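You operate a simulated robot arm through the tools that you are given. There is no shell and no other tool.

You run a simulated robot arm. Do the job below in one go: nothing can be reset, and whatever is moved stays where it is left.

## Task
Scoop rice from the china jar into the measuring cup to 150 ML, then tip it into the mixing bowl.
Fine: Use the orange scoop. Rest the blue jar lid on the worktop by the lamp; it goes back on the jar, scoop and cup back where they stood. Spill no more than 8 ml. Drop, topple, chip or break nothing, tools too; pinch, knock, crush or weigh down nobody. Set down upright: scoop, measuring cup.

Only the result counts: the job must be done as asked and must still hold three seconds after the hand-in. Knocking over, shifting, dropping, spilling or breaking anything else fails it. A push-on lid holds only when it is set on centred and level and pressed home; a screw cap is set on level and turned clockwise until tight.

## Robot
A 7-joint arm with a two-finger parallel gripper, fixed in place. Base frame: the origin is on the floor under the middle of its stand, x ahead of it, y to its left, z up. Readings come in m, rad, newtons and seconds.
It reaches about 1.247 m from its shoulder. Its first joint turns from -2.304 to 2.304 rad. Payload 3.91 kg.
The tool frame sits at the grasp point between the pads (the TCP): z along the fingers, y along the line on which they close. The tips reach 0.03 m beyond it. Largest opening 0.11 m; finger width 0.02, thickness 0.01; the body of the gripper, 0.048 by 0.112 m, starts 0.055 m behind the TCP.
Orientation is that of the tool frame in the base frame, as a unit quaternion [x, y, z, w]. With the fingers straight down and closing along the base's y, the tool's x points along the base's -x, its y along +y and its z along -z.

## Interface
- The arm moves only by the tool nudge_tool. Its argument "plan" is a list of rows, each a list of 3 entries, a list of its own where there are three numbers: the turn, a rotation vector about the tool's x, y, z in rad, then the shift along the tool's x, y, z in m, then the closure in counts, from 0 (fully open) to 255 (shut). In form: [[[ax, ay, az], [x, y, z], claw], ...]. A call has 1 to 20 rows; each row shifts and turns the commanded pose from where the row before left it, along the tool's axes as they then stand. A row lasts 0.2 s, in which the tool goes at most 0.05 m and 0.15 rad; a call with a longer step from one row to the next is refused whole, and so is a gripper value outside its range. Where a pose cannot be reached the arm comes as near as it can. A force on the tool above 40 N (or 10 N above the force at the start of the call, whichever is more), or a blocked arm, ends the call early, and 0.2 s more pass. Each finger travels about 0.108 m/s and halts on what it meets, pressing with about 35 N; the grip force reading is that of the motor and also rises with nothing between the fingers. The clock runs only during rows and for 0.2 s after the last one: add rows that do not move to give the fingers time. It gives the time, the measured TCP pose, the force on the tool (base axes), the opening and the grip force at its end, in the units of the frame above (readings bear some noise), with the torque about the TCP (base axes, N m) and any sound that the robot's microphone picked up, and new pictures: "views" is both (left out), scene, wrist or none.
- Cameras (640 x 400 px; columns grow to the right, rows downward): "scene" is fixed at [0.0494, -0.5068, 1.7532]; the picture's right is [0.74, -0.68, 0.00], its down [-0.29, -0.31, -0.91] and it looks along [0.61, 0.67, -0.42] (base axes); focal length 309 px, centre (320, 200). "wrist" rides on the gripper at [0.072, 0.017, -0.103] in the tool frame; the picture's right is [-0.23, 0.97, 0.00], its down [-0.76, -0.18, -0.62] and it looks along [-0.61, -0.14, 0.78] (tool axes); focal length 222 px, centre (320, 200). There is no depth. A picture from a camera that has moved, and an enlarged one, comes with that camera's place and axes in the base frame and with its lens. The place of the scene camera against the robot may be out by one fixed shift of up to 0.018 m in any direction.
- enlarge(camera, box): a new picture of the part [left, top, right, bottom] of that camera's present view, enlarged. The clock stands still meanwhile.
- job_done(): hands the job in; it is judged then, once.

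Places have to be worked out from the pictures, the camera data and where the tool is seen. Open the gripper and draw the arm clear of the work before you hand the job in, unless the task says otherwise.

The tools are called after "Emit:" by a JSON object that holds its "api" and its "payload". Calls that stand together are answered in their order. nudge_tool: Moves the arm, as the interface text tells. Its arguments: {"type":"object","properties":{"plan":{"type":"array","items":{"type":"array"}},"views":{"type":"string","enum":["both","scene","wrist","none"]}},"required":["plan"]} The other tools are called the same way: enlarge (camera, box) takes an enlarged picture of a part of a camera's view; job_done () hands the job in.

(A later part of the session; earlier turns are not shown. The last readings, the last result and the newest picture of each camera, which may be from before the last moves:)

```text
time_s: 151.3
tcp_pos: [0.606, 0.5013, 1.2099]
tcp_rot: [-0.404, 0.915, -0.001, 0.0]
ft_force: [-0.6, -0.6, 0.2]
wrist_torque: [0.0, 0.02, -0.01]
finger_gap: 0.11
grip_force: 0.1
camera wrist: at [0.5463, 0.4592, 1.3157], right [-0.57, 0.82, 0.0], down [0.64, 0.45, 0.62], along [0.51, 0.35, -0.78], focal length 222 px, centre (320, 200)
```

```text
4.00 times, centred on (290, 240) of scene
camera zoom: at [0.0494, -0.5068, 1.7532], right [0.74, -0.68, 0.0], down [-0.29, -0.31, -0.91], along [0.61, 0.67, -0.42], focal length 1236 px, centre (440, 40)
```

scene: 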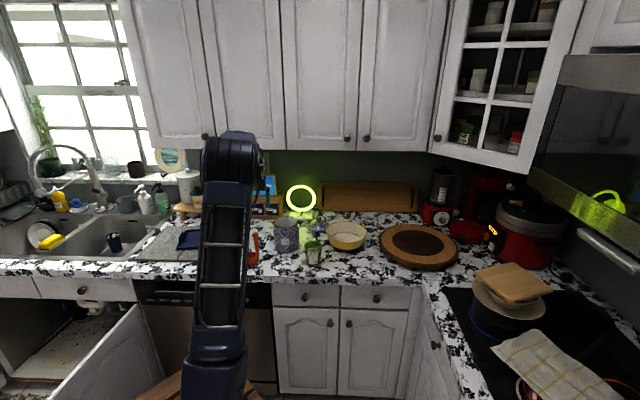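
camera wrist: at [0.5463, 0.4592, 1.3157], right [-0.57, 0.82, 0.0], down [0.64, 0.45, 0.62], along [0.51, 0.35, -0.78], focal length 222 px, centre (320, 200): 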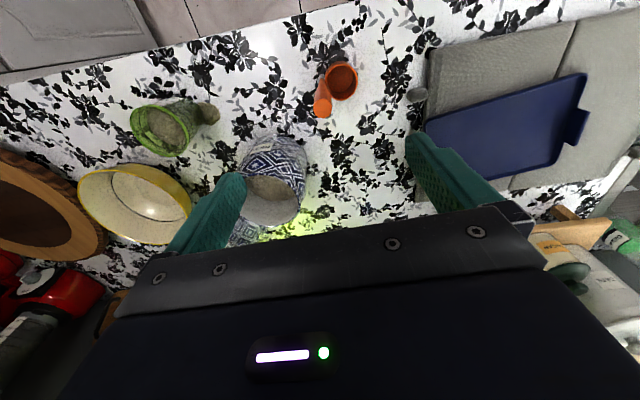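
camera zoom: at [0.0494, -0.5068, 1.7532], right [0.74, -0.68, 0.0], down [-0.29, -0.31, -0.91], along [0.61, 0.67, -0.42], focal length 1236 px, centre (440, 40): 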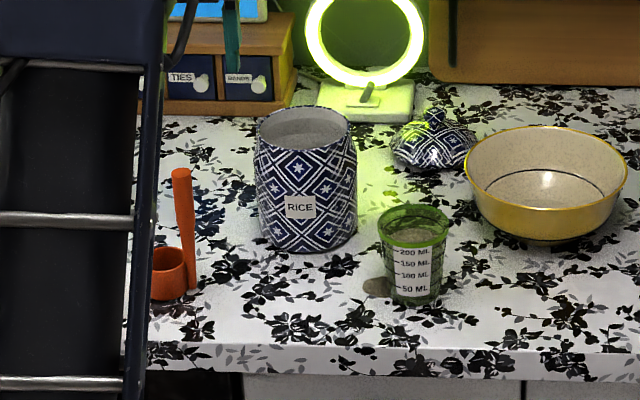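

The scoop is back exactly where it stood (its image coordinates match the start). Next I tilt the gripper 60° forward and go in front of the measuring cup.

Emit:
{"api": "nudge_tool", "payload": {"plan": [[[0, -0.131, 0], [0, 0, 0], 0], [[0, -0.131, 0], [0, 0, 0], 0], [[0, -0.131, 0], [0, 0, 0], 0], [[0, -0.131, 0], [0, 0, 0], 0], [[0, -0.131, 0], [0, 0, 0], 0], [[0, -0.131, 0], [0, 0, 0], 0], [[0, -0.131, 0], [0, 0, 0], 0], [[0, -0.13, 0], [0, 0, 0], 0], [[0, 0, 0], [0.0088, -0.0303, -0.0152], 0], [[0, 0, 0], [0.0088, -0.0303, -0.0152], 0], [[0, 0, 0], [0.0088, -0.0303, -0.0152], 0], [[0, 0, 0], [0.0088, -0.0303, -0.0152], 0], [[0, 0, 0], [0.0088, -0.0303, -0.0152], 0], [[0, 0, 0], [0.0088, -0.0303, -0.0152], 0], [[0, 0, 0], [0.0088, -0.0303, -0.0152], 0], [[0, 0, 0], [0.0088, -0.0303, -0.0152], 0], [[0, 0, 0], [0, 0, 0], 0]], "views": "both"}}

Emit:
{"api": "enlarge", "payload": {"camera": "wrist", "box": [240, 0, 400, 160]}}

```text
time_s: 154.9
tcp_pos: [0.6914, 0.2359, 1.2124]
tcp_rot: [-0.351, 0.792, 0.201, 0.458]
ft_force: [0.2, 0.6, 0.1]
wrist_torque: [-0.03, 0.0, -0.01]
finger_gap: 0.11
grip_force: 0.0
camera wrist: at [0.5951, 0.1535, 1.2022], right [-0.64, 0.74, 0.19], down [0.02, -0.24, 0.97], along [0.77, 0.63, 0.13], focal length 222 px, centre (320, 200)
```

scene: 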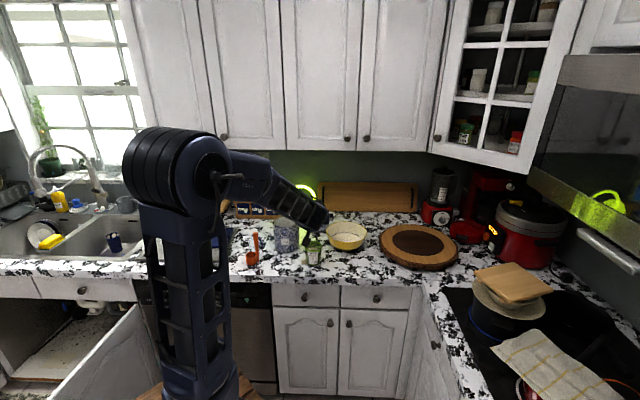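
wrist: 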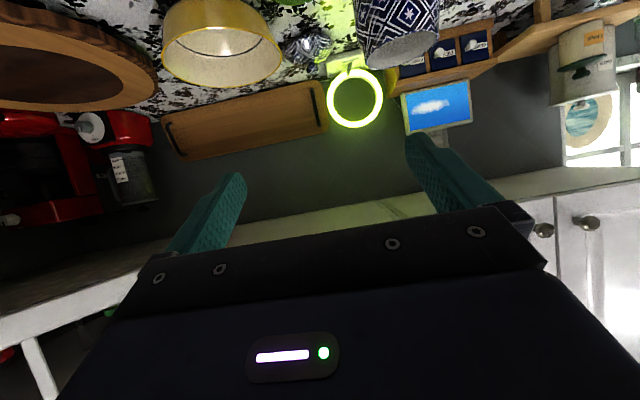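

```text
2.50 times, centred on (320, 80) of wrist
camera zoom: at [0.5951, 0.1535, 1.2022], right [-0.64, 0.74, 0.19], down [0.02, -0.24, 0.97], along [0.77, 0.63, 0.13], focal length 555 px, centre (320, 500)
```

zoom: 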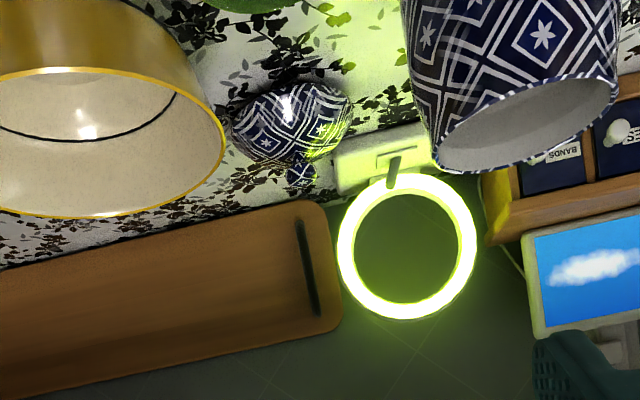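

I'm in front of the cup at the right lateral position. I descend toward grasp height, staying clear in front of the counter.

Emit:
{"api": "nudge_tool", "payload": {"plan": [[[0, 0, 0], [0.0315, 0, 0.0182], 0], [[0, 0, 0], [0.0315, 0, 0.0182], 0], [[0, 0, 0], [0.0315, 0, 0.0182], 0], [[0, 0, 0], [0.0315, 0, 0.0182], 0], [[0, 0, 0], [0.0315, 0, 0.0182], 0], [[0, 0, 0], [0, 0, 0], 0]], "views": "both"}}

Emit:
{"api": "enlarge", "payload": {"camera": "wrist", "box": [220, 0, 420, 180]}}

Emit:
{"api": "enlarge", "payload": {"camera": "scene", "box": [270, 220, 350, 290]}}

```text
time_s: 156.3
tcp_pos: [0.6911, 0.2347, 1.0287]
tcp_rot: [-0.351, 0.792, 0.201, 0.458]
ft_force: [0.4, 0.6, 0.2]
wrist_torque: [-0.02, 0.02, 0.0]
finger_gap: 0.1098
grip_force: 0.1
camera wrist: at [0.595, 0.1525, 1.0187], right [-0.64, 0.74, 0.19], down [0.02, -0.23, 0.97], along [0.77, 0.63, 0.13], focal length 222 px, centre (320, 200)
```

scene: 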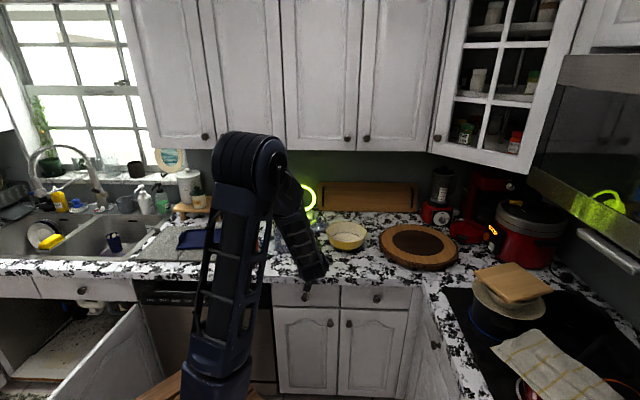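
wrist: 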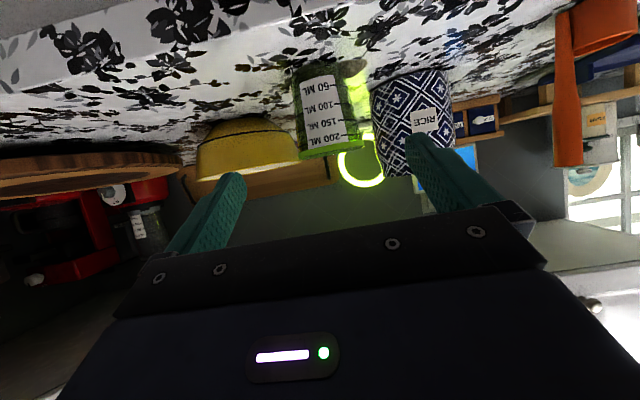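

```text
2.22 times, centred on (320, 90) of wrist
camera zoom: at [0.595, 0.1525, 1.0187], right [-0.64, 0.74, 0.19], down [0.02, -0.23, 0.97], along [0.77, 0.63, 0.13], focal length 494 px, centre (320, 444)
```

zoom: 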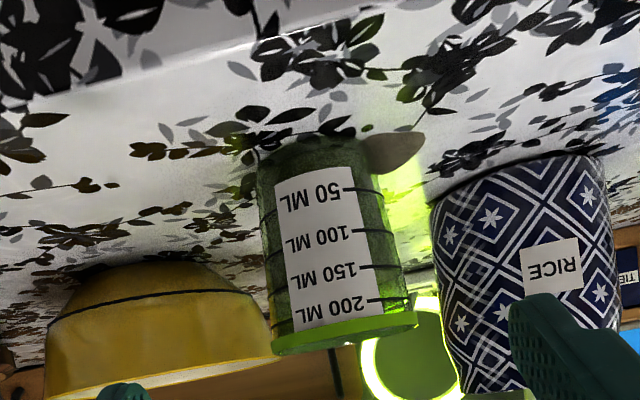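

```text
5.71 times, centred on (310, 255) of scene
camera zoom: at [0.0494, -0.5068, 1.7532], right [0.74, -0.68, 0.0], down [-0.29, -0.31, -0.91], along [0.61, 0.67, -0.42], focal length 1766 px, centre (377, -114)
```

zoom: 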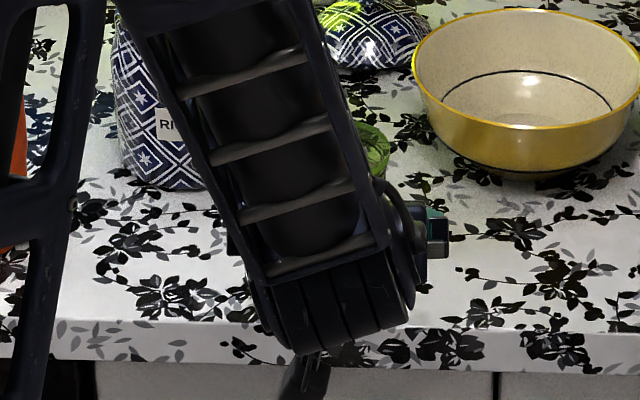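

Cup axis confirmed at u≈0.350, with rim z≈0.999 and base z≈0.913. I lower to grip height and slide forward with the open fingers either side of the cup.

Emit:
{"api": "nudge_tool", "payload": {"plan": [[[0, 0, 0], [0.025, 0.0008, 0.0144], 0], [[0, 0, 0], [0.025, 0.0008, 0.0144], 0], [[0, 0, 0], [0, 0, 0], 0], [[0, 0, 0], [-0.0156, 0, 0.027], 0], [[0, 0, 0], [-0.0156, 0, 0.027], 0], [[0, 0, 0], [0, 0, 0], 0]], "views": "both"}}

Emit:
{"api": "enlarge", "payload": {"camera": "wrist", "box": [200, 40, 440, 220]}}

```text
time_s: 157.7
tcp_pos: [0.7342, 0.2826, 0.9722]
tcp_rot: [-0.351, 0.792, 0.201, 0.456]
ft_force: [0.5, -1.1, -0.4]
wrist_torque: [0.0, 0.02, 0.01]
finger_gap: 0.1099
grip_force: 0.1
camera wrist: at [0.6376, 0.2008, 0.9617], right [-0.64, 0.74, 0.19], down [0.02, -0.23, 0.97], along [0.77, 0.63, 0.13], focal length 222 px, centre (320, 200)
```

scene: 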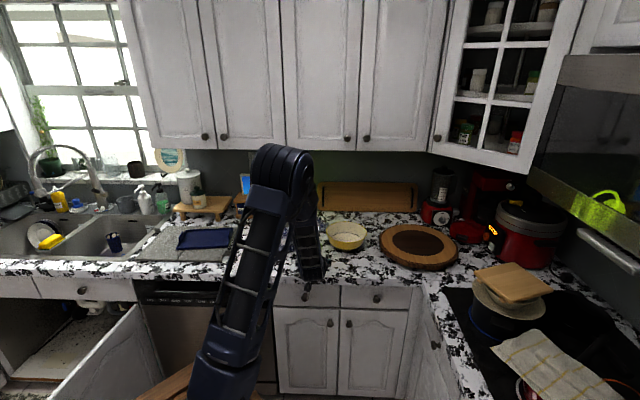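
wrist: 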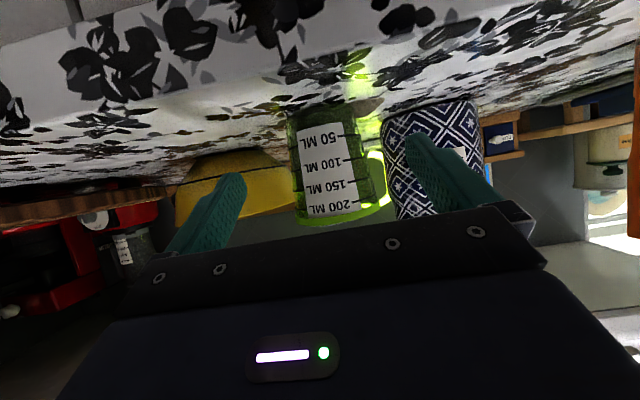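

```text
2.22 times, centred on (320, 130) of wrist
camera zoom: at [0.6376, 0.2008, 0.9617], right [-0.64, 0.74, 0.19], down [0.02, -0.23, 0.97], along [0.77, 0.63, 0.13], focal length 494 px, centre (320, 356)
```

zoom: 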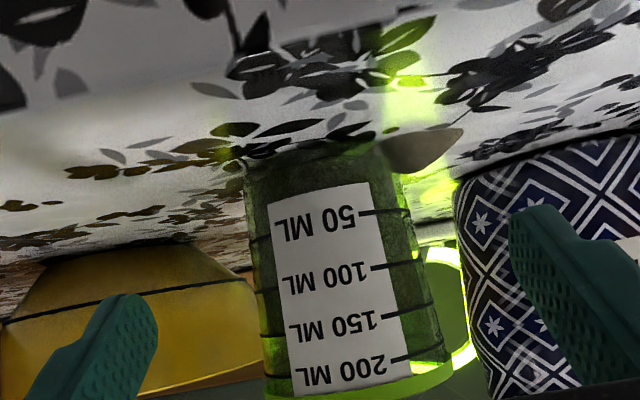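

From the side, the rice-dark zone ends right at the 150 ML ring, which confirms the measure. I slide the remaining 6 cm forward to straddle the cup.

Emit:
{"api": "nudge_tool", "payload": {"plan": [[[0, 0, 0], [-0.0101, 0.0003, 0.0174], 0], [[0, 0, 0], [-0.0101, 0.0004, 0.0174], 0], [[0, 0, 0], [-0.0101, 0.0004, 0.0174], 0], [[0, 0, 0], [0, 0, 0], 0]], "views": "both"}}

Emit:
{"api": "enlarge", "payload": {"camera": "wrist", "box": [200, 60, 440, 240]}}

Emit:
{"api": "enlarge", "payload": {"camera": "scene", "box": [270, 220, 350, 290]}}

```text
time_s: 158.7
tcp_pos: [0.7719, 0.3275, 0.972]
tcp_rot: [-0.351, 0.792, 0.201, 0.457]
ft_force: [-1.0, -0.1, 0.2]
wrist_torque: [-0.01, 0.0, 0.02]
finger_gap: 0.1099
grip_force: 0.0
camera wrist: at [0.6761, 0.2449, 0.9618], right [-0.64, 0.74, 0.19], down [0.02, -0.23, 0.97], along [0.77, 0.63, 0.13], focal length 222 px, centre (320, 200)
```

scene: 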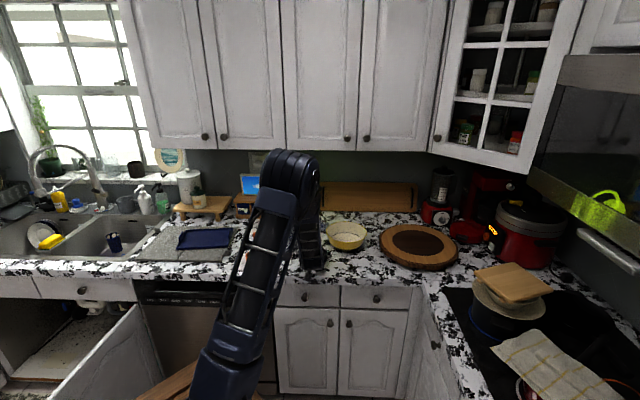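
wrist: 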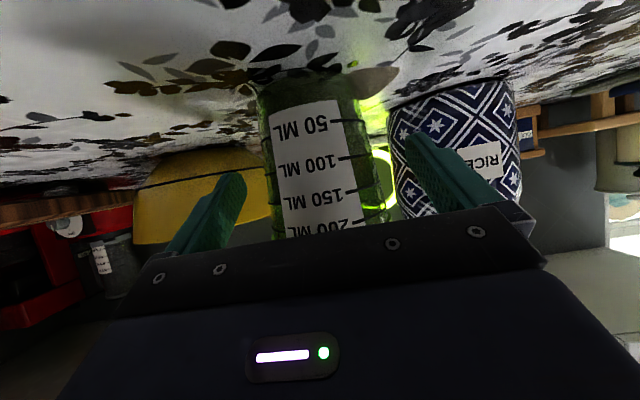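

```text
2.22 times, centred on (320, 150) of wrist
camera zoom: at [0.6761, 0.2449, 0.9618], right [-0.64, 0.74, 0.19], down [0.02, -0.23, 0.97], along [0.77, 0.63, 0.13], focal length 494 px, centre (320, 311)
```

zoom: 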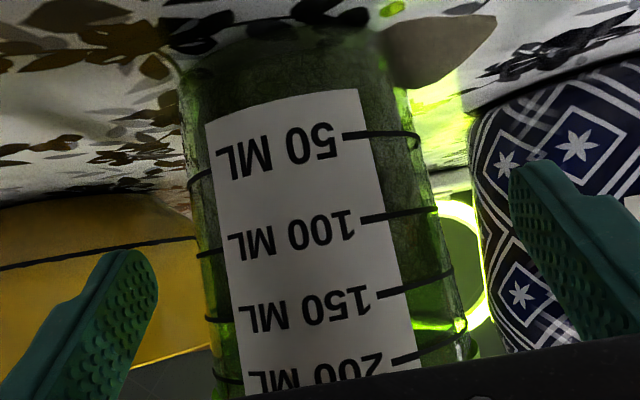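

```text
5.71 times, centred on (310, 255) of scene
camera zoom: at [0.0494, -0.5068, 1.7532], right [0.74, -0.68, 0.0], down [-0.29, -0.31, -0.91], along [0.61, 0.67, -0.42], focal length 1766 px, centre (377, -114)
```

zoom: 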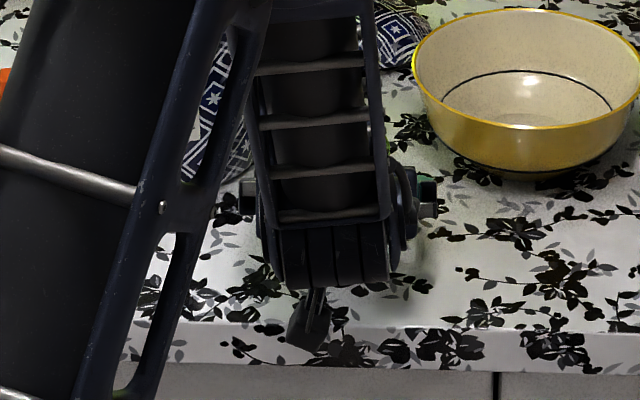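

The fingers straddle the cup, centred within about a millimetre. I close in stages to grip it.

Emit:
{"api": "nudge_tool", "payload": {"plan": [[[0, 0, 0], [0, 0, 0], 75], [[0, 0, 0], [0, 0, 0], 75], [[0, 0, 0], [0, 0, 0], 95], [[0, 0, 0], [0, 0, 0], 120], [[0, 0, 0], [0, 0, 0], 255], [[0, 0, 0], [0, 0, 0], 255]], "views": "wrist"}}

Emit:
{"api": "enlarge", "payload": {"camera": "wrist", "box": [200, 60, 440, 240]}}

```text
time_s: 160.1
tcp_pos: [0.7729, 0.3268, 0.9714]
tcp_rot: [-0.35, 0.793, 0.201, 0.457]
ft_force: [0.9, -0.5, -0.6]
wrist_torque: [-0.05, 0.01, -0.01]
finger_gap: 0.0725
grip_force: 35.4
camera wrist: at [0.676, 0.2447, 0.9618], right [-0.64, 0.74, 0.19], down [0.02, -0.23, 0.97], along [0.77, 0.63, 0.13], focal length 222 px, centre (320, 200)
```

wrist: 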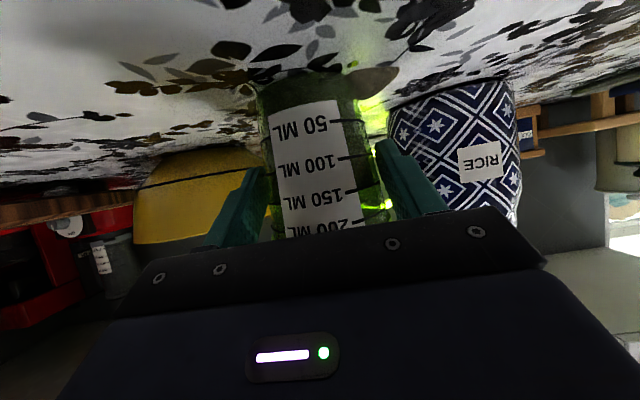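

```text
2.22 times, centred on (320, 150) of wrist
camera zoom: at [0.676, 0.2447, 0.9618], right [-0.64, 0.74, 0.19], down [0.02, -0.23, 0.97], along [0.77, 0.63, 0.13], focal length 494 px, centre (320, 311)
```

zoom: 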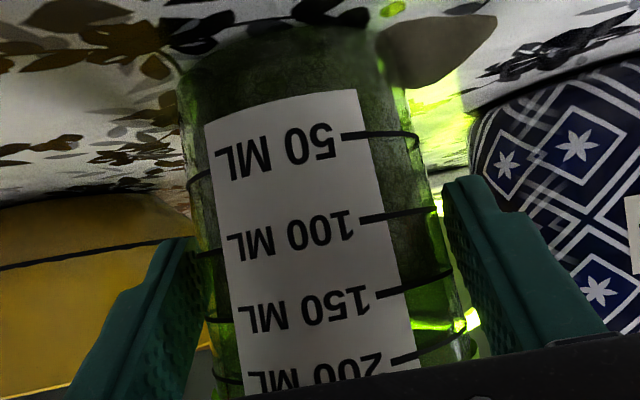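

The cup is gripped (gap 0.0725, 35 N). I lift it gently straight up by 12 cm and check for slip or tilt.

Emit:
{"api": "nudge_tool", "payload": {"plan": [[[0, 0, 0], [-0.0035, 0, -0.002], 255], [[0, 0, 0], [-0.0069, 0, -0.004], 255], [[0, 0, 0], [-0.0104, 0, -0.006], 255], [[0, 0, 0], [-0.0139, 0, -0.008], 255], [[0, 0, 0], [0, 0, 0], 255]], "views": "none"}}

Emit:
{"api": "enlarge", "payload": {"camera": "wrist", "box": [200, 60, 440, 240]}}

Emit:
{"api": "enlarge", "payload": {"camera": "scene", "box": [270, 210, 350, 290]}}

```text
time_s: 161.3
tcp_pos: [0.7735, 0.3263, 1.0133]
tcp_rot: [-0.35, 0.793, 0.2, 0.457]
ft_force: [0.6, -0.3, -1.7]
wrist_torque: [-0.03, 0.02, 0.05]
finger_gap: 0.0726
grip_force: 34.9
```

```text
2.22 times, centred on (320, 150) of wrist
camera zoom: at [0.6775, 0.2447, 1.0032], right [-0.64, 0.74, 0.19], down [0.02, -0.23, 0.97], along [0.77, 0.63, 0.13], focal length 494 px, centre (320, 311)
```

zoom: 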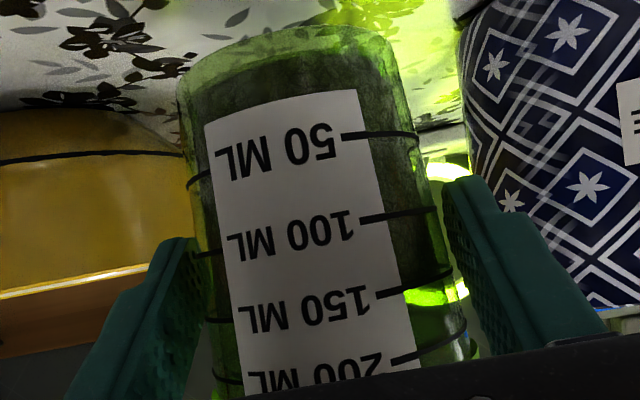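

```text
5.00 times, centred on (310, 250) of scene
camera zoom: at [0.0494, -0.5068, 1.7532], right [0.74, -0.68, 0.0], down [-0.29, -0.31, -0.91], along [0.61, 0.67, -0.42], focal length 1545 px, centre (370, -50)
```

zoom: 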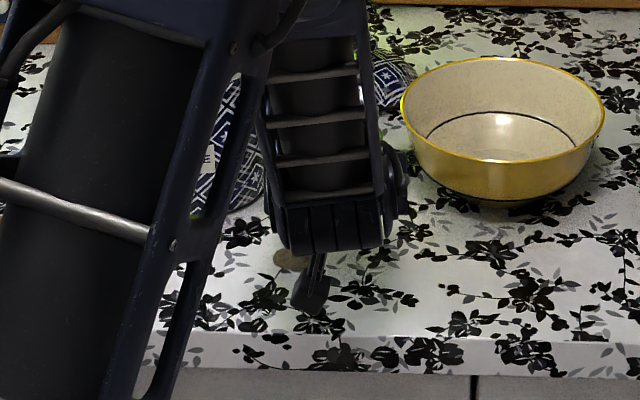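

No slip, and the label is unchanged relative to the fingers. I lift further and carry the cup gently to the left side over the bowl.

Emit:
{"api": "nudge_tool", "payload": {"plan": [[[0, 0, 0], [-0.0069, 0, -0.004], 255], [[0, 0, 0], [-0.0139, 0, -0.008], 255], [[0, 0, 0], [-0.0173, 0, -0.01], 255], [[0, 0, 0], [-0.0173, 0, -0.01], 255], [[0, 0, 0], [-0.0121, 0, -0.007], 255], [[0, 0, 0], [-0.0078, 0, -0.0045], 255], [[0, 0, 0], [-0.0038, -0.007, 0.0066], 255], [[0, 0, 0], [-0.0061, -0.0112, 0.0105], 255], [[0, 0, 0], [-0.0076, -0.014, 0.0132], 255], [[0, 0, 0], [-0.0076, -0.014, 0.0132], 255], [[0, 0, 0], [-0.0076, -0.014, 0.0132], 255], [[0, 0, 0], [-0.0076, -0.014, 0.0132], 255], [[0, 0, 0], [-0.0076, -0.014, 0.0132], 255], [[0, 0, 0], [-0.0076, -0.014, 0.0132], 255], [[0, 0, 0], [-0.0061, -0.0112, 0.0105], 255], [[0, 0, 0], [-0.0038, -0.007, 0.0066], 255], [[0, 0, 0], [0, 0, 0], 255]], "views": "both"}}

Emit:
{"api": "enlarge", "payload": {"camera": "scene", "box": [280, 180, 380, 270]}}

Emit:
{"api": "enlarge", "payload": {"camera": "wrist", "box": [160, 20, 480, 240]}}

```text
time_s: 164.9
tcp_pos: [0.9506, 0.3405, 1.1006]
tcp_rot: [-0.35, 0.793, 0.2, 0.457]
ft_force: [0.3, -0.8, -1.2]
wrist_torque: [0.01, 0.03, -0.02]
finger_gap: 0.0726
grip_force: 34.9
camera wrist: at [0.8543, 0.2591, 1.0894], right [-0.64, 0.74, 0.19], down [0.02, -0.23, 0.97], along [0.77, 0.63, 0.13], focal length 222 px, centre (320, 200)
```

scene: 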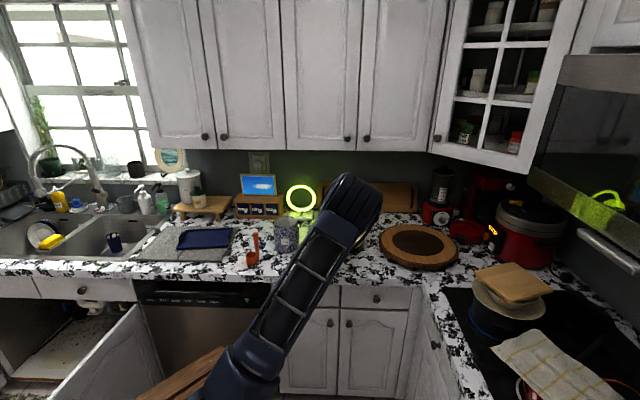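
wrist: 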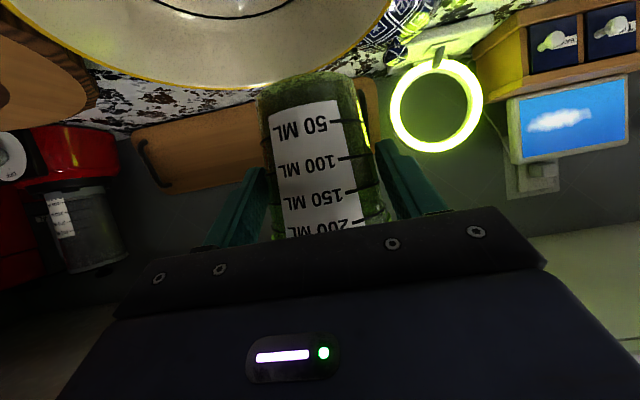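

```text
4.44 times, centred on (330, 225) of scene
camera zoom: at [0.0494, -0.5068, 1.7532], right [0.74, -0.68, 0.0], down [-0.29, -0.31, -0.91], along [0.61, 0.67, -0.42], focal length 1374 px, centre (276, 89)
```

zoom: 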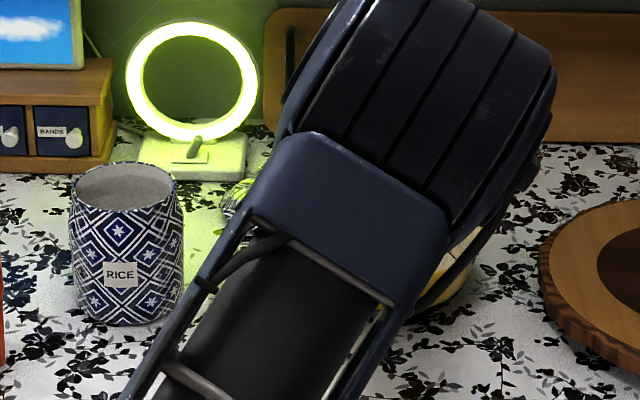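

```text
1.82 times, centred on (320, 130) of wrist
camera zoom: at [0.8543, 0.2591, 1.0894], right [-0.64, 0.74, 0.19], down [0.02, -0.23, 0.97], along [0.77, 0.63, 0.13], focal length 404 px, centre (320, 327)
```

zoom: 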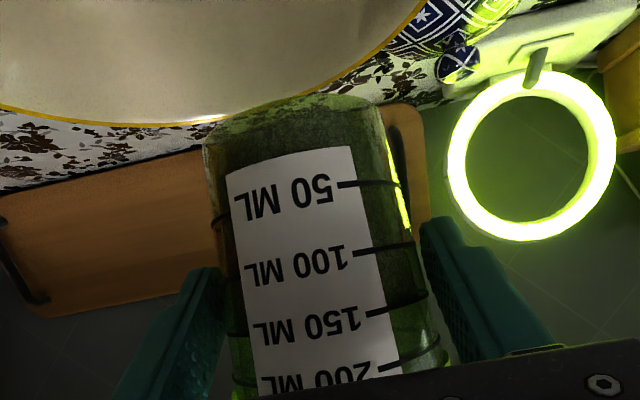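

The cup is held about 10 cm above the bowl floor, with its lip side over the bowl. I start rolling it to the right, toward the bowl's centre, first to about 48°.

Emit:
{"api": "nudge_tool", "payload": {"plan": [[[-0.03, 0, 0.052], [0, 0, 0], 255], [[-0.06, 0, 0.1039], [0, 0, 0], 255], [[-0.06, 0, 0.1039], [0, 0, 0], 255], [[-0.06, 0, 0.1039], [0, 0, 0], 255], [[-0.06, 0, 0.1039], [0, 0, 0], 255], [[-0.06, 0, 0.1039], [0, 0, 0], 255], [[-0.06, 0, 0.1039], [0, 0, 0], 255], [[0, 0, 0], [0, 0, 0], 255]], "views": "both"}}

Emit:
{"api": "enlarge", "payload": {"camera": "scene", "box": [290, 180, 390, 270]}}

```text
time_s: 166.7
tcp_pos: [0.9498, 0.3422, 1.0993]
tcp_rot: [-0.151, 0.809, 0.488, 0.29]
ft_force: [0.0, 0.1, -1.4]
wrist_torque: [-0.03, -0.05, -0.02]
finger_gap: 0.0724
grip_force: 34.8
camera wrist: at [0.8515, 0.2622, 1.1049], right [-0.33, 0.46, 0.82], down [0.49, -0.66, 0.57], along [0.81, 0.59, 0.0], focal length 222 px, centre (320, 200)
```

scene: 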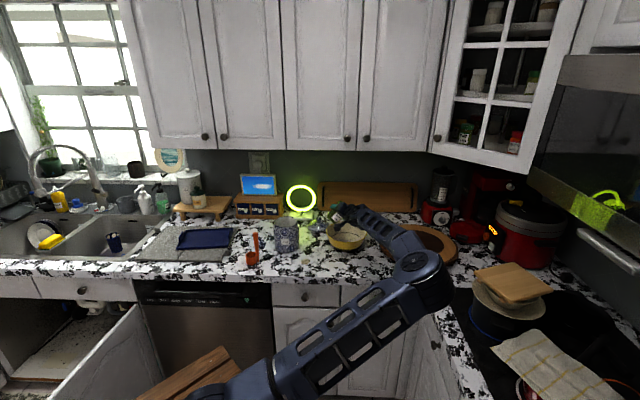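
wrist: 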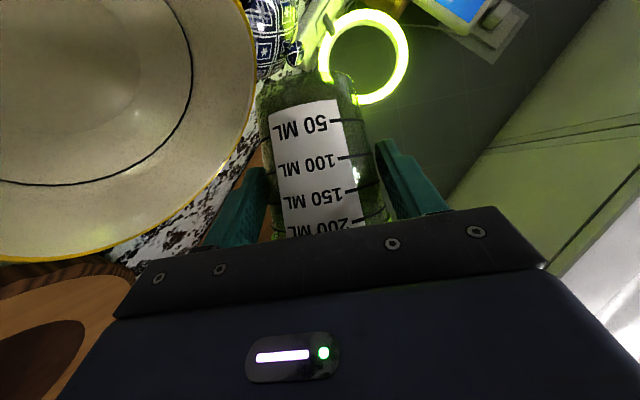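

```text
4.44 times, centred on (340, 225) of scene
camera zoom: at [0.0494, -0.5068, 1.7532], right [0.74, -0.68, 0.0], down [-0.29, -0.31, -0.91], along [0.61, 0.67, -0.42], focal length 1374 px, centre (231, 89)
```

zoom: 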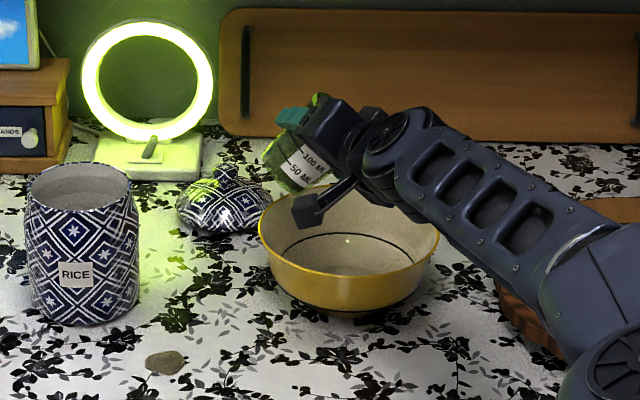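

The cup is rolled about 45° and the elbow swung out in free space, well clear of everything. I keep rolling in small steps, with pauses.

Emit:
{"api": "nudge_tool", "payload": {"plan": [[[-0.06, 0, 0.1039], [0, 0, 0], 255], [[0, 0, 0], [0, 0, 0], 255], [[-0.06, 0, 0.1039], [0, 0, 0], 255], [[0, 0, 0], [0, 0, 0], 255], [[-0.06, 0, 0.1039], [0, 0, 0], 255], [[0, 0, 0], [0, 0, 0], 255]], "views": "both"}}

Emit:
{"api": "enlarge", "payload": {"camera": "scene", "box": [290, 180, 390, 270]}}

Emit:
{"api": "enlarge", "payload": {"camera": "wrist", "box": [160, 20, 480, 240]}}

```text
time_s: 168.1
tcp_pos: [0.9502, 0.3432, 1.0998]
tcp_rot: [-0.047, 0.776, 0.596, 0.198]
ft_force: [1.1, 0.0, -2.2]
wrist_torque: [-0.03, -0.04, 0.01]
finger_gap: 0.0729
grip_force: 35.0
camera wrist: at [0.8536, 0.261, 1.1117], right [-0.09, 0.24, 0.97], down [0.6, -0.76, 0.25], along [0.8, 0.6, -0.07], focal length 222 px, centre (320, 200)
```

scene: 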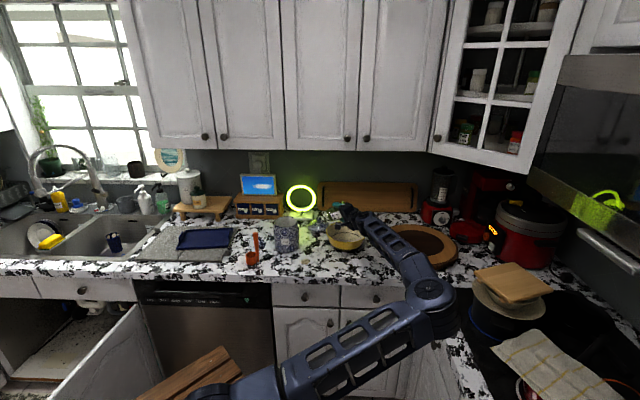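
wrist: 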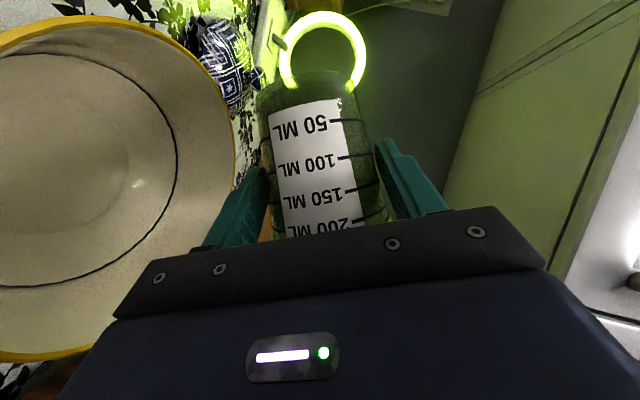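

```text
4.44 times, centred on (340, 225) of scene
camera zoom: at [0.0494, -0.5068, 1.7532], right [0.74, -0.68, 0.0], down [-0.29, -0.31, -0.91], along [0.61, 0.67, -0.42], focal length 1374 px, centre (231, 89)
```

zoom: 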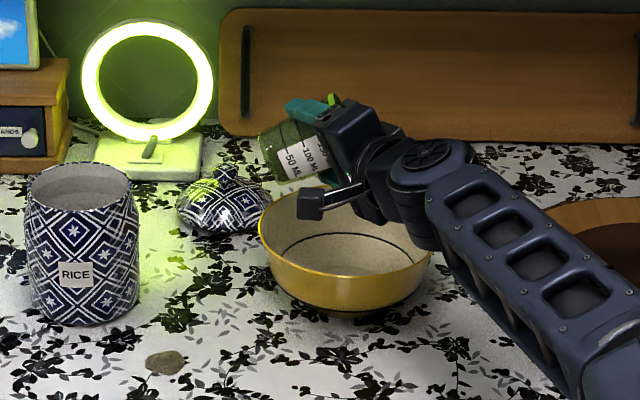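

```text
1.82 times, centred on (320, 130) of wrist
camera zoom: at [0.8536, 0.261, 1.1117], right [-0.09, 0.24, 0.97], down [0.6, -0.76, 0.25], along [0.8, 0.6, -0.07], focal length 404 px, centre (320, 327)
```

zoom: 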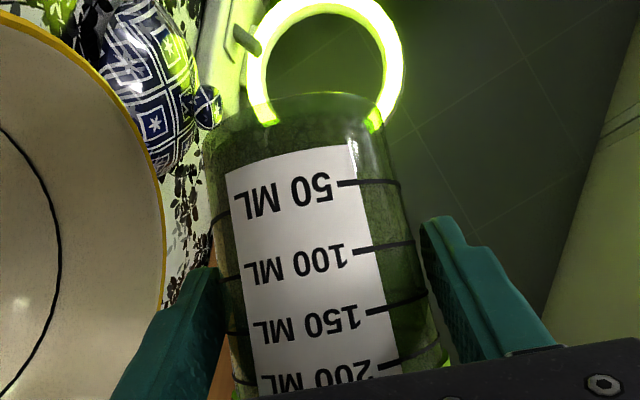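

The cup is at 65° and nothing is flowing yet. I continue rolling gently.

Emit:
{"api": "nudge_tool", "payload": {"plan": [[[-0.05, 0, 0.0866], [0, 0, 0], 255], [[0, 0, 0], [0, 0, 0], 255], [[-0.05, 0, 0.0866], [0, 0, 0], 255], [[0, 0, 0], [0, 0, 0], 255], [[0, 0, 0], [0, 0, 0], 255]], "views": "both"}}

Emit:
{"api": "enlarge", "payload": {"camera": "scene", "box": [300, 180, 380, 260]}}

Emit:
{"api": "enlarge", "payload": {"camera": "wrist", "box": [0, 20, 400, 240]}}

```text
time_s: 169.3
tcp_pos: [0.95, 0.3419, 1.0985]
tcp_rot: [0.01, 0.748, 0.649, 0.142]
ft_force: [-0.7, 0.0, -0.8]
wrist_torque: [-0.05, 0.0, -0.06]
finger_gap: 0.0725
grip_force: 34.5
camera wrist: at [0.8548, 0.2589, 1.1141], right [0.05, 0.11, 0.99], down [0.62, -0.78, 0.05], along [0.78, 0.61, -0.11], focal length 222 px, centre (320, 200)
```

scene: 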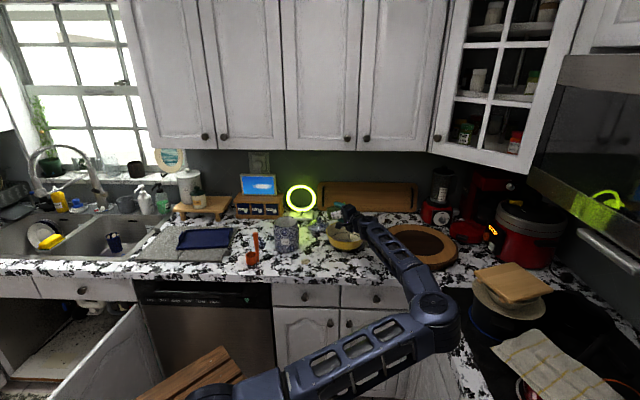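
wrist: 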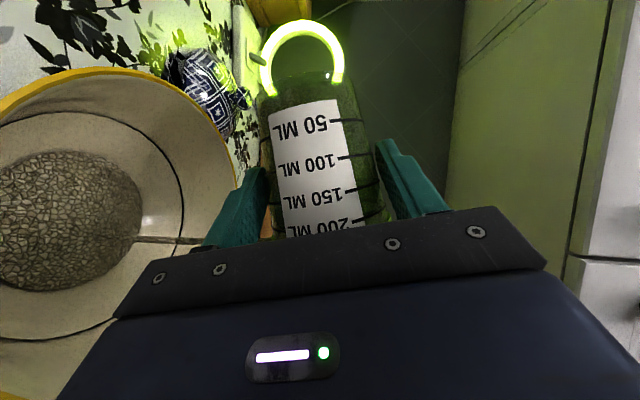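

```text
5.00 times, centred on (340, 220) of scene
camera zoom: at [0.0494, -0.5068, 1.7532], right [0.74, -0.68, 0.0], down [-0.29, -0.31, -0.91], along [0.61, 0.67, -0.42], focal length 1545 px, centre (220, 100)
```

zoom: 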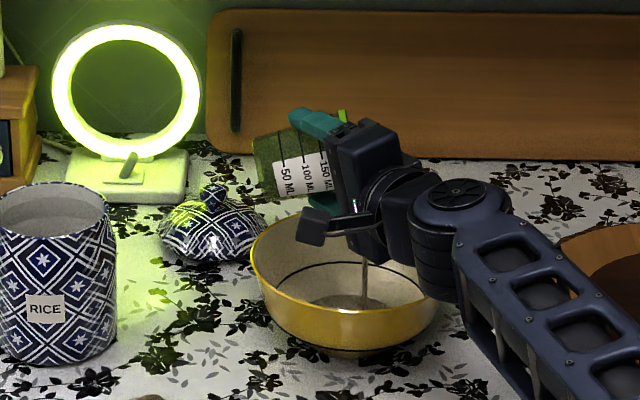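

```text
1.60 times, centred on (200, 130) of wrist
camera zoom: at [0.8548, 0.2589, 1.1141], right [0.05, 0.11, 0.99], down [0.62, -0.78, 0.05], along [0.78, 0.61, -0.11], focal length 355 px, centre (512, 312)
```

zoom: 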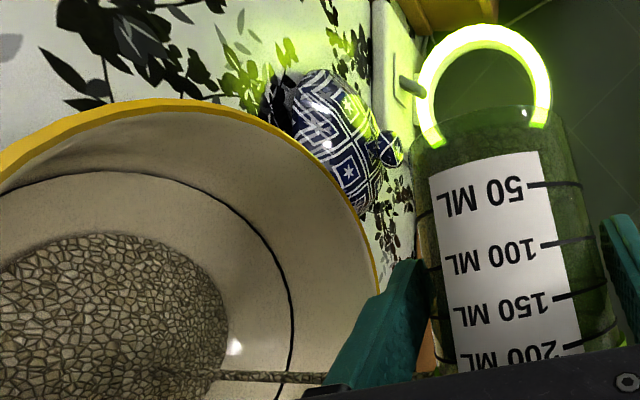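

Rice is pouring into the bowl, with the stream landing well inside. I continue rolling slowly with pauses.

Emit:
{"api": "nudge_tool", "payload": {"plan": [[[0, 0, 0], [0, 0, 0], 255], [[0, 0, 0], [0, 0, 0], 255], [[-0.05, 0, 0.0866], [0, 0, 0], 255], [[0, 0, 0], [0, 0, 0], 255], [[0, 0, 0], [0, 0, 0], 255], [[-0.05, 0, 0.0866], [0, 0, 0], 255], [[0, 0, 0], [0, 0, 0], 255], [[0, 0, 0], [0, 0, 0], 255], [[-0.05, 0, 0.0866], [0, 0, 0], 255], [[0, 0, 0], [0, 0, 0], 255], [[0, 0, 0], [0, 0, 0], 255]], "views": "both"}}

Emit:
{"api": "enlarge", "payload": {"camera": "scene", "box": [300, 180, 380, 260]}}

Emit:
{"api": "enlarge", "payload": {"camera": "wrist", "box": [0, 20, 400, 240]}}

```text
time_s: 171.7
tcp_pos: [0.9501, 0.342, 1.0981]
tcp_rot: [0.095, 0.689, 0.716, 0.057]
ft_force: [0.6, -0.3, -0.8]
wrist_torque: [-0.01, -0.06, -0.02]
finger_gap: 0.0724
grip_force: 35.5
camera wrist: at [0.8589, 0.2552, 1.1182], right [0.27, -0.09, 0.96], down [0.6, -0.76, -0.24], along [0.75, 0.64, -0.15], focal length 222 px, centre (320, 200)
```

scene: 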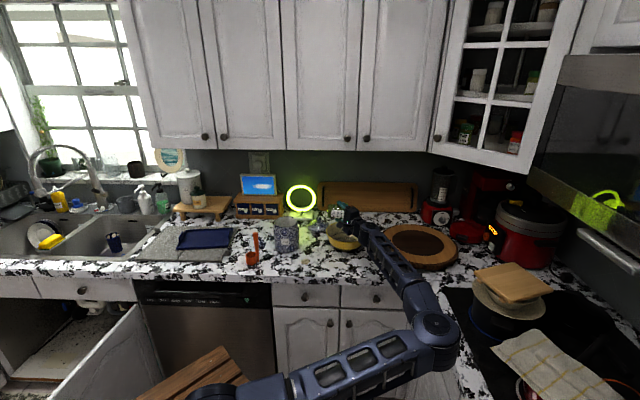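
wrist: 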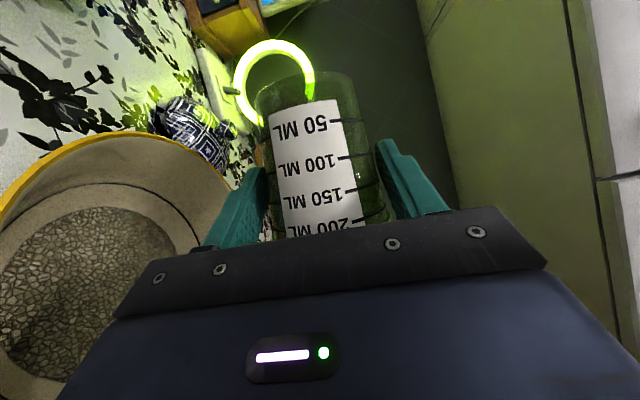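

```text
5.00 times, centred on (340, 220) of scene
camera zoom: at [0.0494, -0.5068, 1.7532], right [0.74, -0.68, 0.0], down [-0.29, -0.31, -0.91], along [0.61, 0.67, -0.42], focal length 1545 px, centre (220, 100)
```

zoom: 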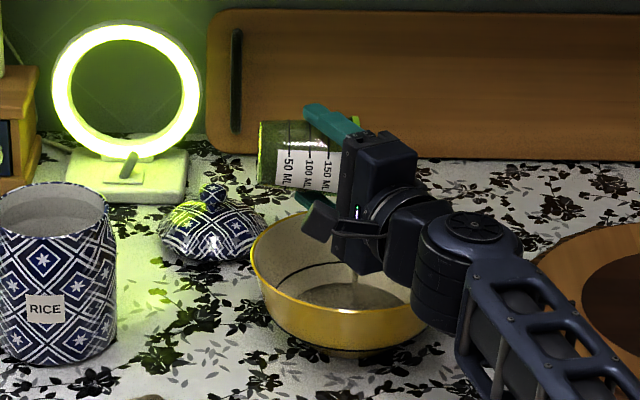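

```text
1.60 times, centred on (200, 130) of wrist
camera zoom: at [0.8589, 0.2552, 1.1182], right [0.27, -0.09, 0.96], down [0.6, -0.76, -0.24], along [0.75, 0.64, -0.15], focal length 355 px, centre (512, 312)
```

zoom: 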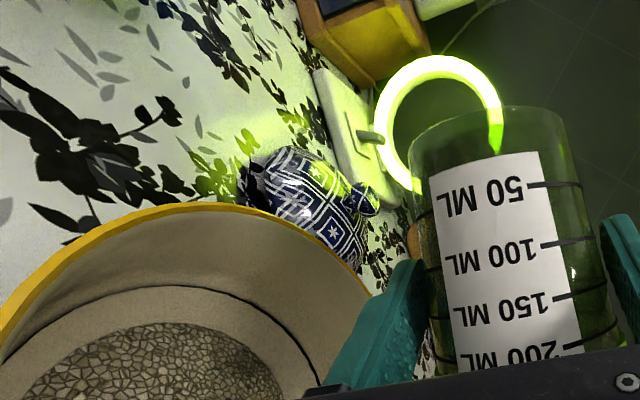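

About 94° now, with most of the rice out. I keep rolling to about 120° so it empties completely.

Emit:
{"api": "nudge_tool", "payload": {"plan": [[[-0.05, 0, 0.0866], [0, 0, 0], 255], [[0, 0, 0], [0, 0, 0], 255], [[-0.05, 0, 0.0866], [0, 0, 0], 255], [[0, 0, 0], [0, 0, 0], 255], [[-0.05, 0, 0.0866], [0, 0, 0], 255], [[0, 0, 0], [0, 0, 0], 255], [[-0.05, 0, 0.0866], [0, 0, 0], 255], [[0, 0, 0], [0, 0, 0], 255], [[0, 0, 0], [0, 0, 0], 255]], "views": "both"}}

Emit:
{"api": "enlarge", "payload": {"camera": "scene", "box": [300, 180, 380, 260]}}

Emit:
{"api": "enlarge", "payload": {"camera": "wrist", "box": [160, 40, 440, 240]}}

```text
time_s: 173.7
tcp_pos: [0.9505, 0.3439, 1.0994]
tcp_rot: [0.206, 0.587, 0.781, -0.058]
ft_force: [-0.3, 0.5, -0.5]
wrist_torque: [-0.03, 0.01, -0.05]
finger_gap: 0.0722
grip_force: 35.4
camera wrist: at [0.8646, 0.2509, 1.1204], right [0.53, -0.33, 0.78], down [0.47, -0.65, -0.6], along [0.7, 0.69, -0.19], focal length 222 px, centre (320, 200)
```

scene: 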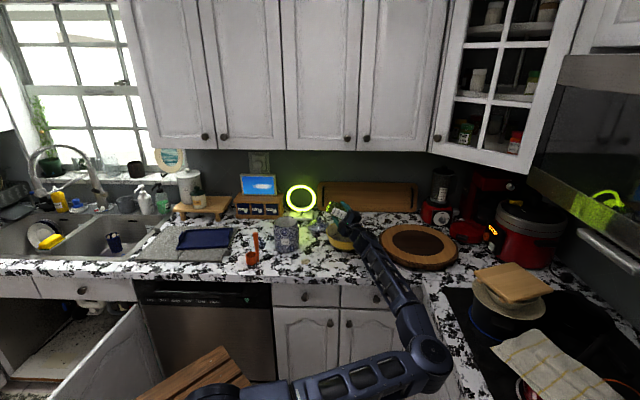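
wrist: 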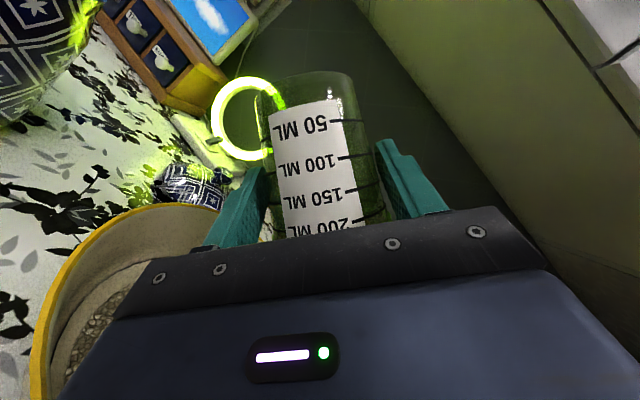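

```text
5.00 times, centred on (340, 220) of scene
camera zoom: at [0.0494, -0.5068, 1.7532], right [0.74, -0.68, 0.0], down [-0.29, -0.31, -0.91], along [0.61, 0.67, -0.42], focal length 1545 px, centre (220, 100)
```

zoom: 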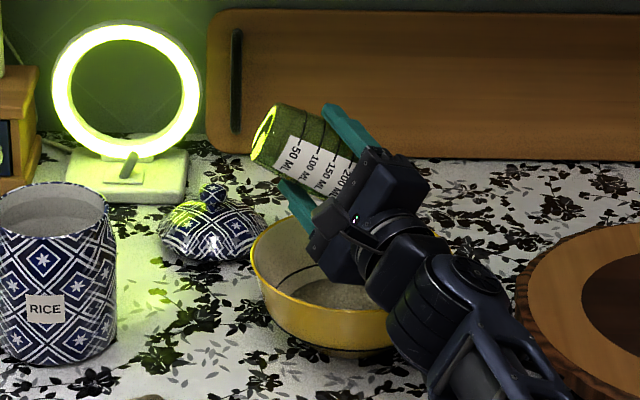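

```text
2.00 times, centred on (300, 140) of wrist
camera zoom: at [0.8646, 0.2509, 1.1204], right [0.53, -0.33, 0.78], down [0.47, -0.65, -0.6], along [0.7, 0.69, -0.19], focal length 444 px, centre (360, 320)
```

zoom: 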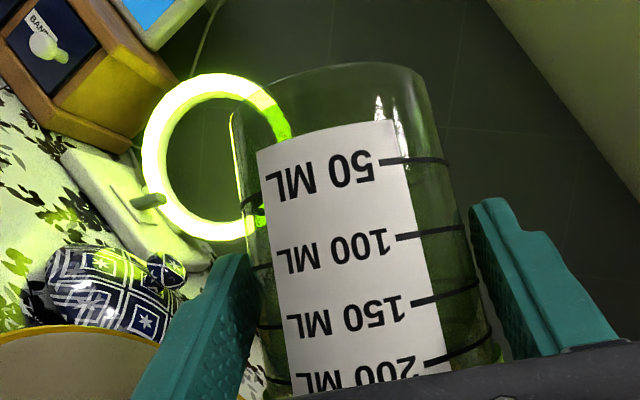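

Almost everything is out. I roll a little further and hold so that no rice stays in the cup.

Emit:
{"api": "nudge_tool", "payload": {"plan": [[[-0.06, 0, 0.1039], [0, 0, 0], 255], [[0, 0, 0], [0, 0, 0], 255], [[-0.06, 0, 0.1039], [0, 0, 0], 255], [[0, 0, 0], [0, 0, 0], 255], [[0, 0, 0], [0, 0, 0], 255], [[0, 0, 0], [0, 0, 0], 255], [[0, 0, 0], [0, 0, 0], 255]], "views": "both"}}

Emit:
{"api": "enlarge", "payload": {"camera": "scene", "box": [300, 180, 380, 260]}}

Emit:
{"api": "enlarge", "payload": {"camera": "wrist", "box": [160, 40, 440, 240]}}

```text
time_s: 175.3
tcp_pos: [0.9496, 0.3426, 1.0999]
tcp_rot: [0.268, 0.516, 0.804, -0.125]
ft_force: [0.7, 0.8, 0.2]
wrist_torque: [0.02, -0.01, -0.01]
finger_gap: 0.0722
grip_force: 35.8
camera wrist: at [0.8681, 0.2477, 1.1205], right [0.65, -0.44, 0.61], down [0.35, -0.54, -0.77], along [0.67, 0.72, -0.2], focal length 222 px, centre (320, 200)
```

scene: 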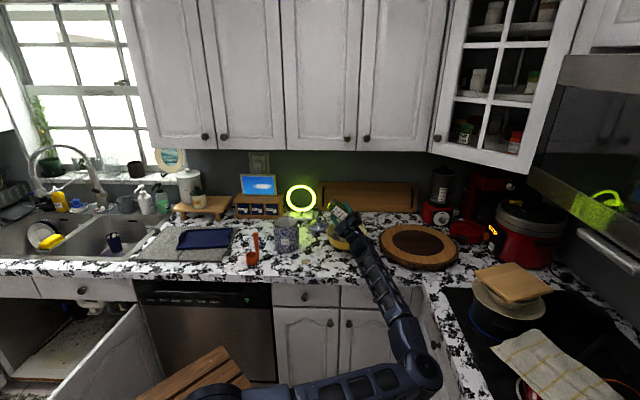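
wrist: 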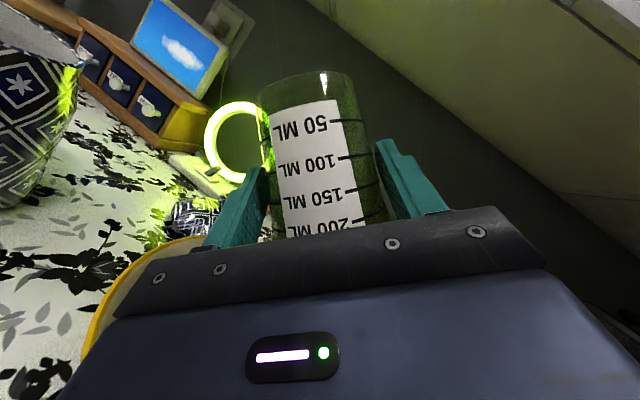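

```text
5.00 times, centred on (340, 220) of scene
camera zoom: at [0.0494, -0.5068, 1.7532], right [0.74, -0.68, 0.0], down [-0.29, -0.31, -0.91], along [0.61, 0.67, -0.42], focal length 1545 px, centre (220, 100)
```

zoom: 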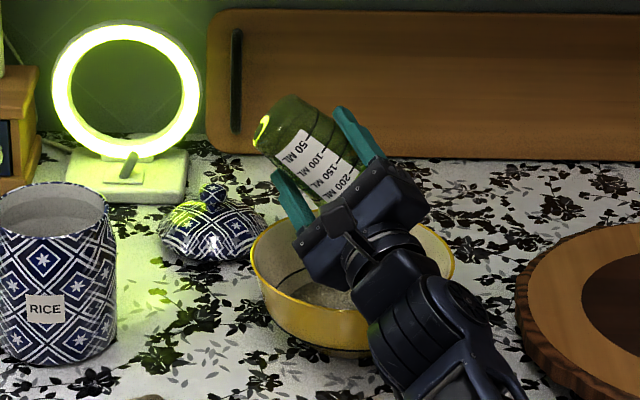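

```text
2.00 times, centred on (300, 140) of wrist
camera zoom: at [0.8681, 0.2477, 1.1205], right [0.65, -0.44, 0.61], down [0.35, -0.54, -0.77], along [0.67, 0.72, -0.2], focal length 444 px, centre (360, 320)
```

zoom: 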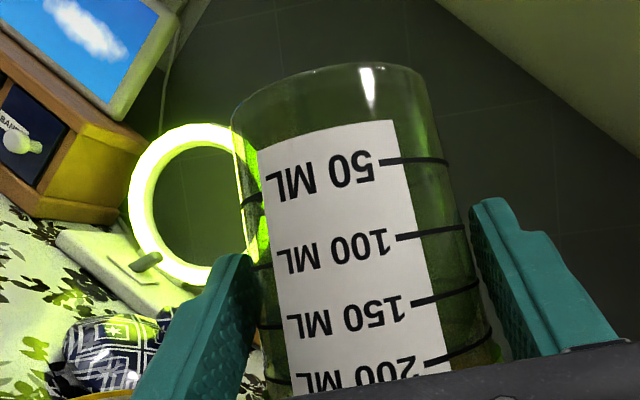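

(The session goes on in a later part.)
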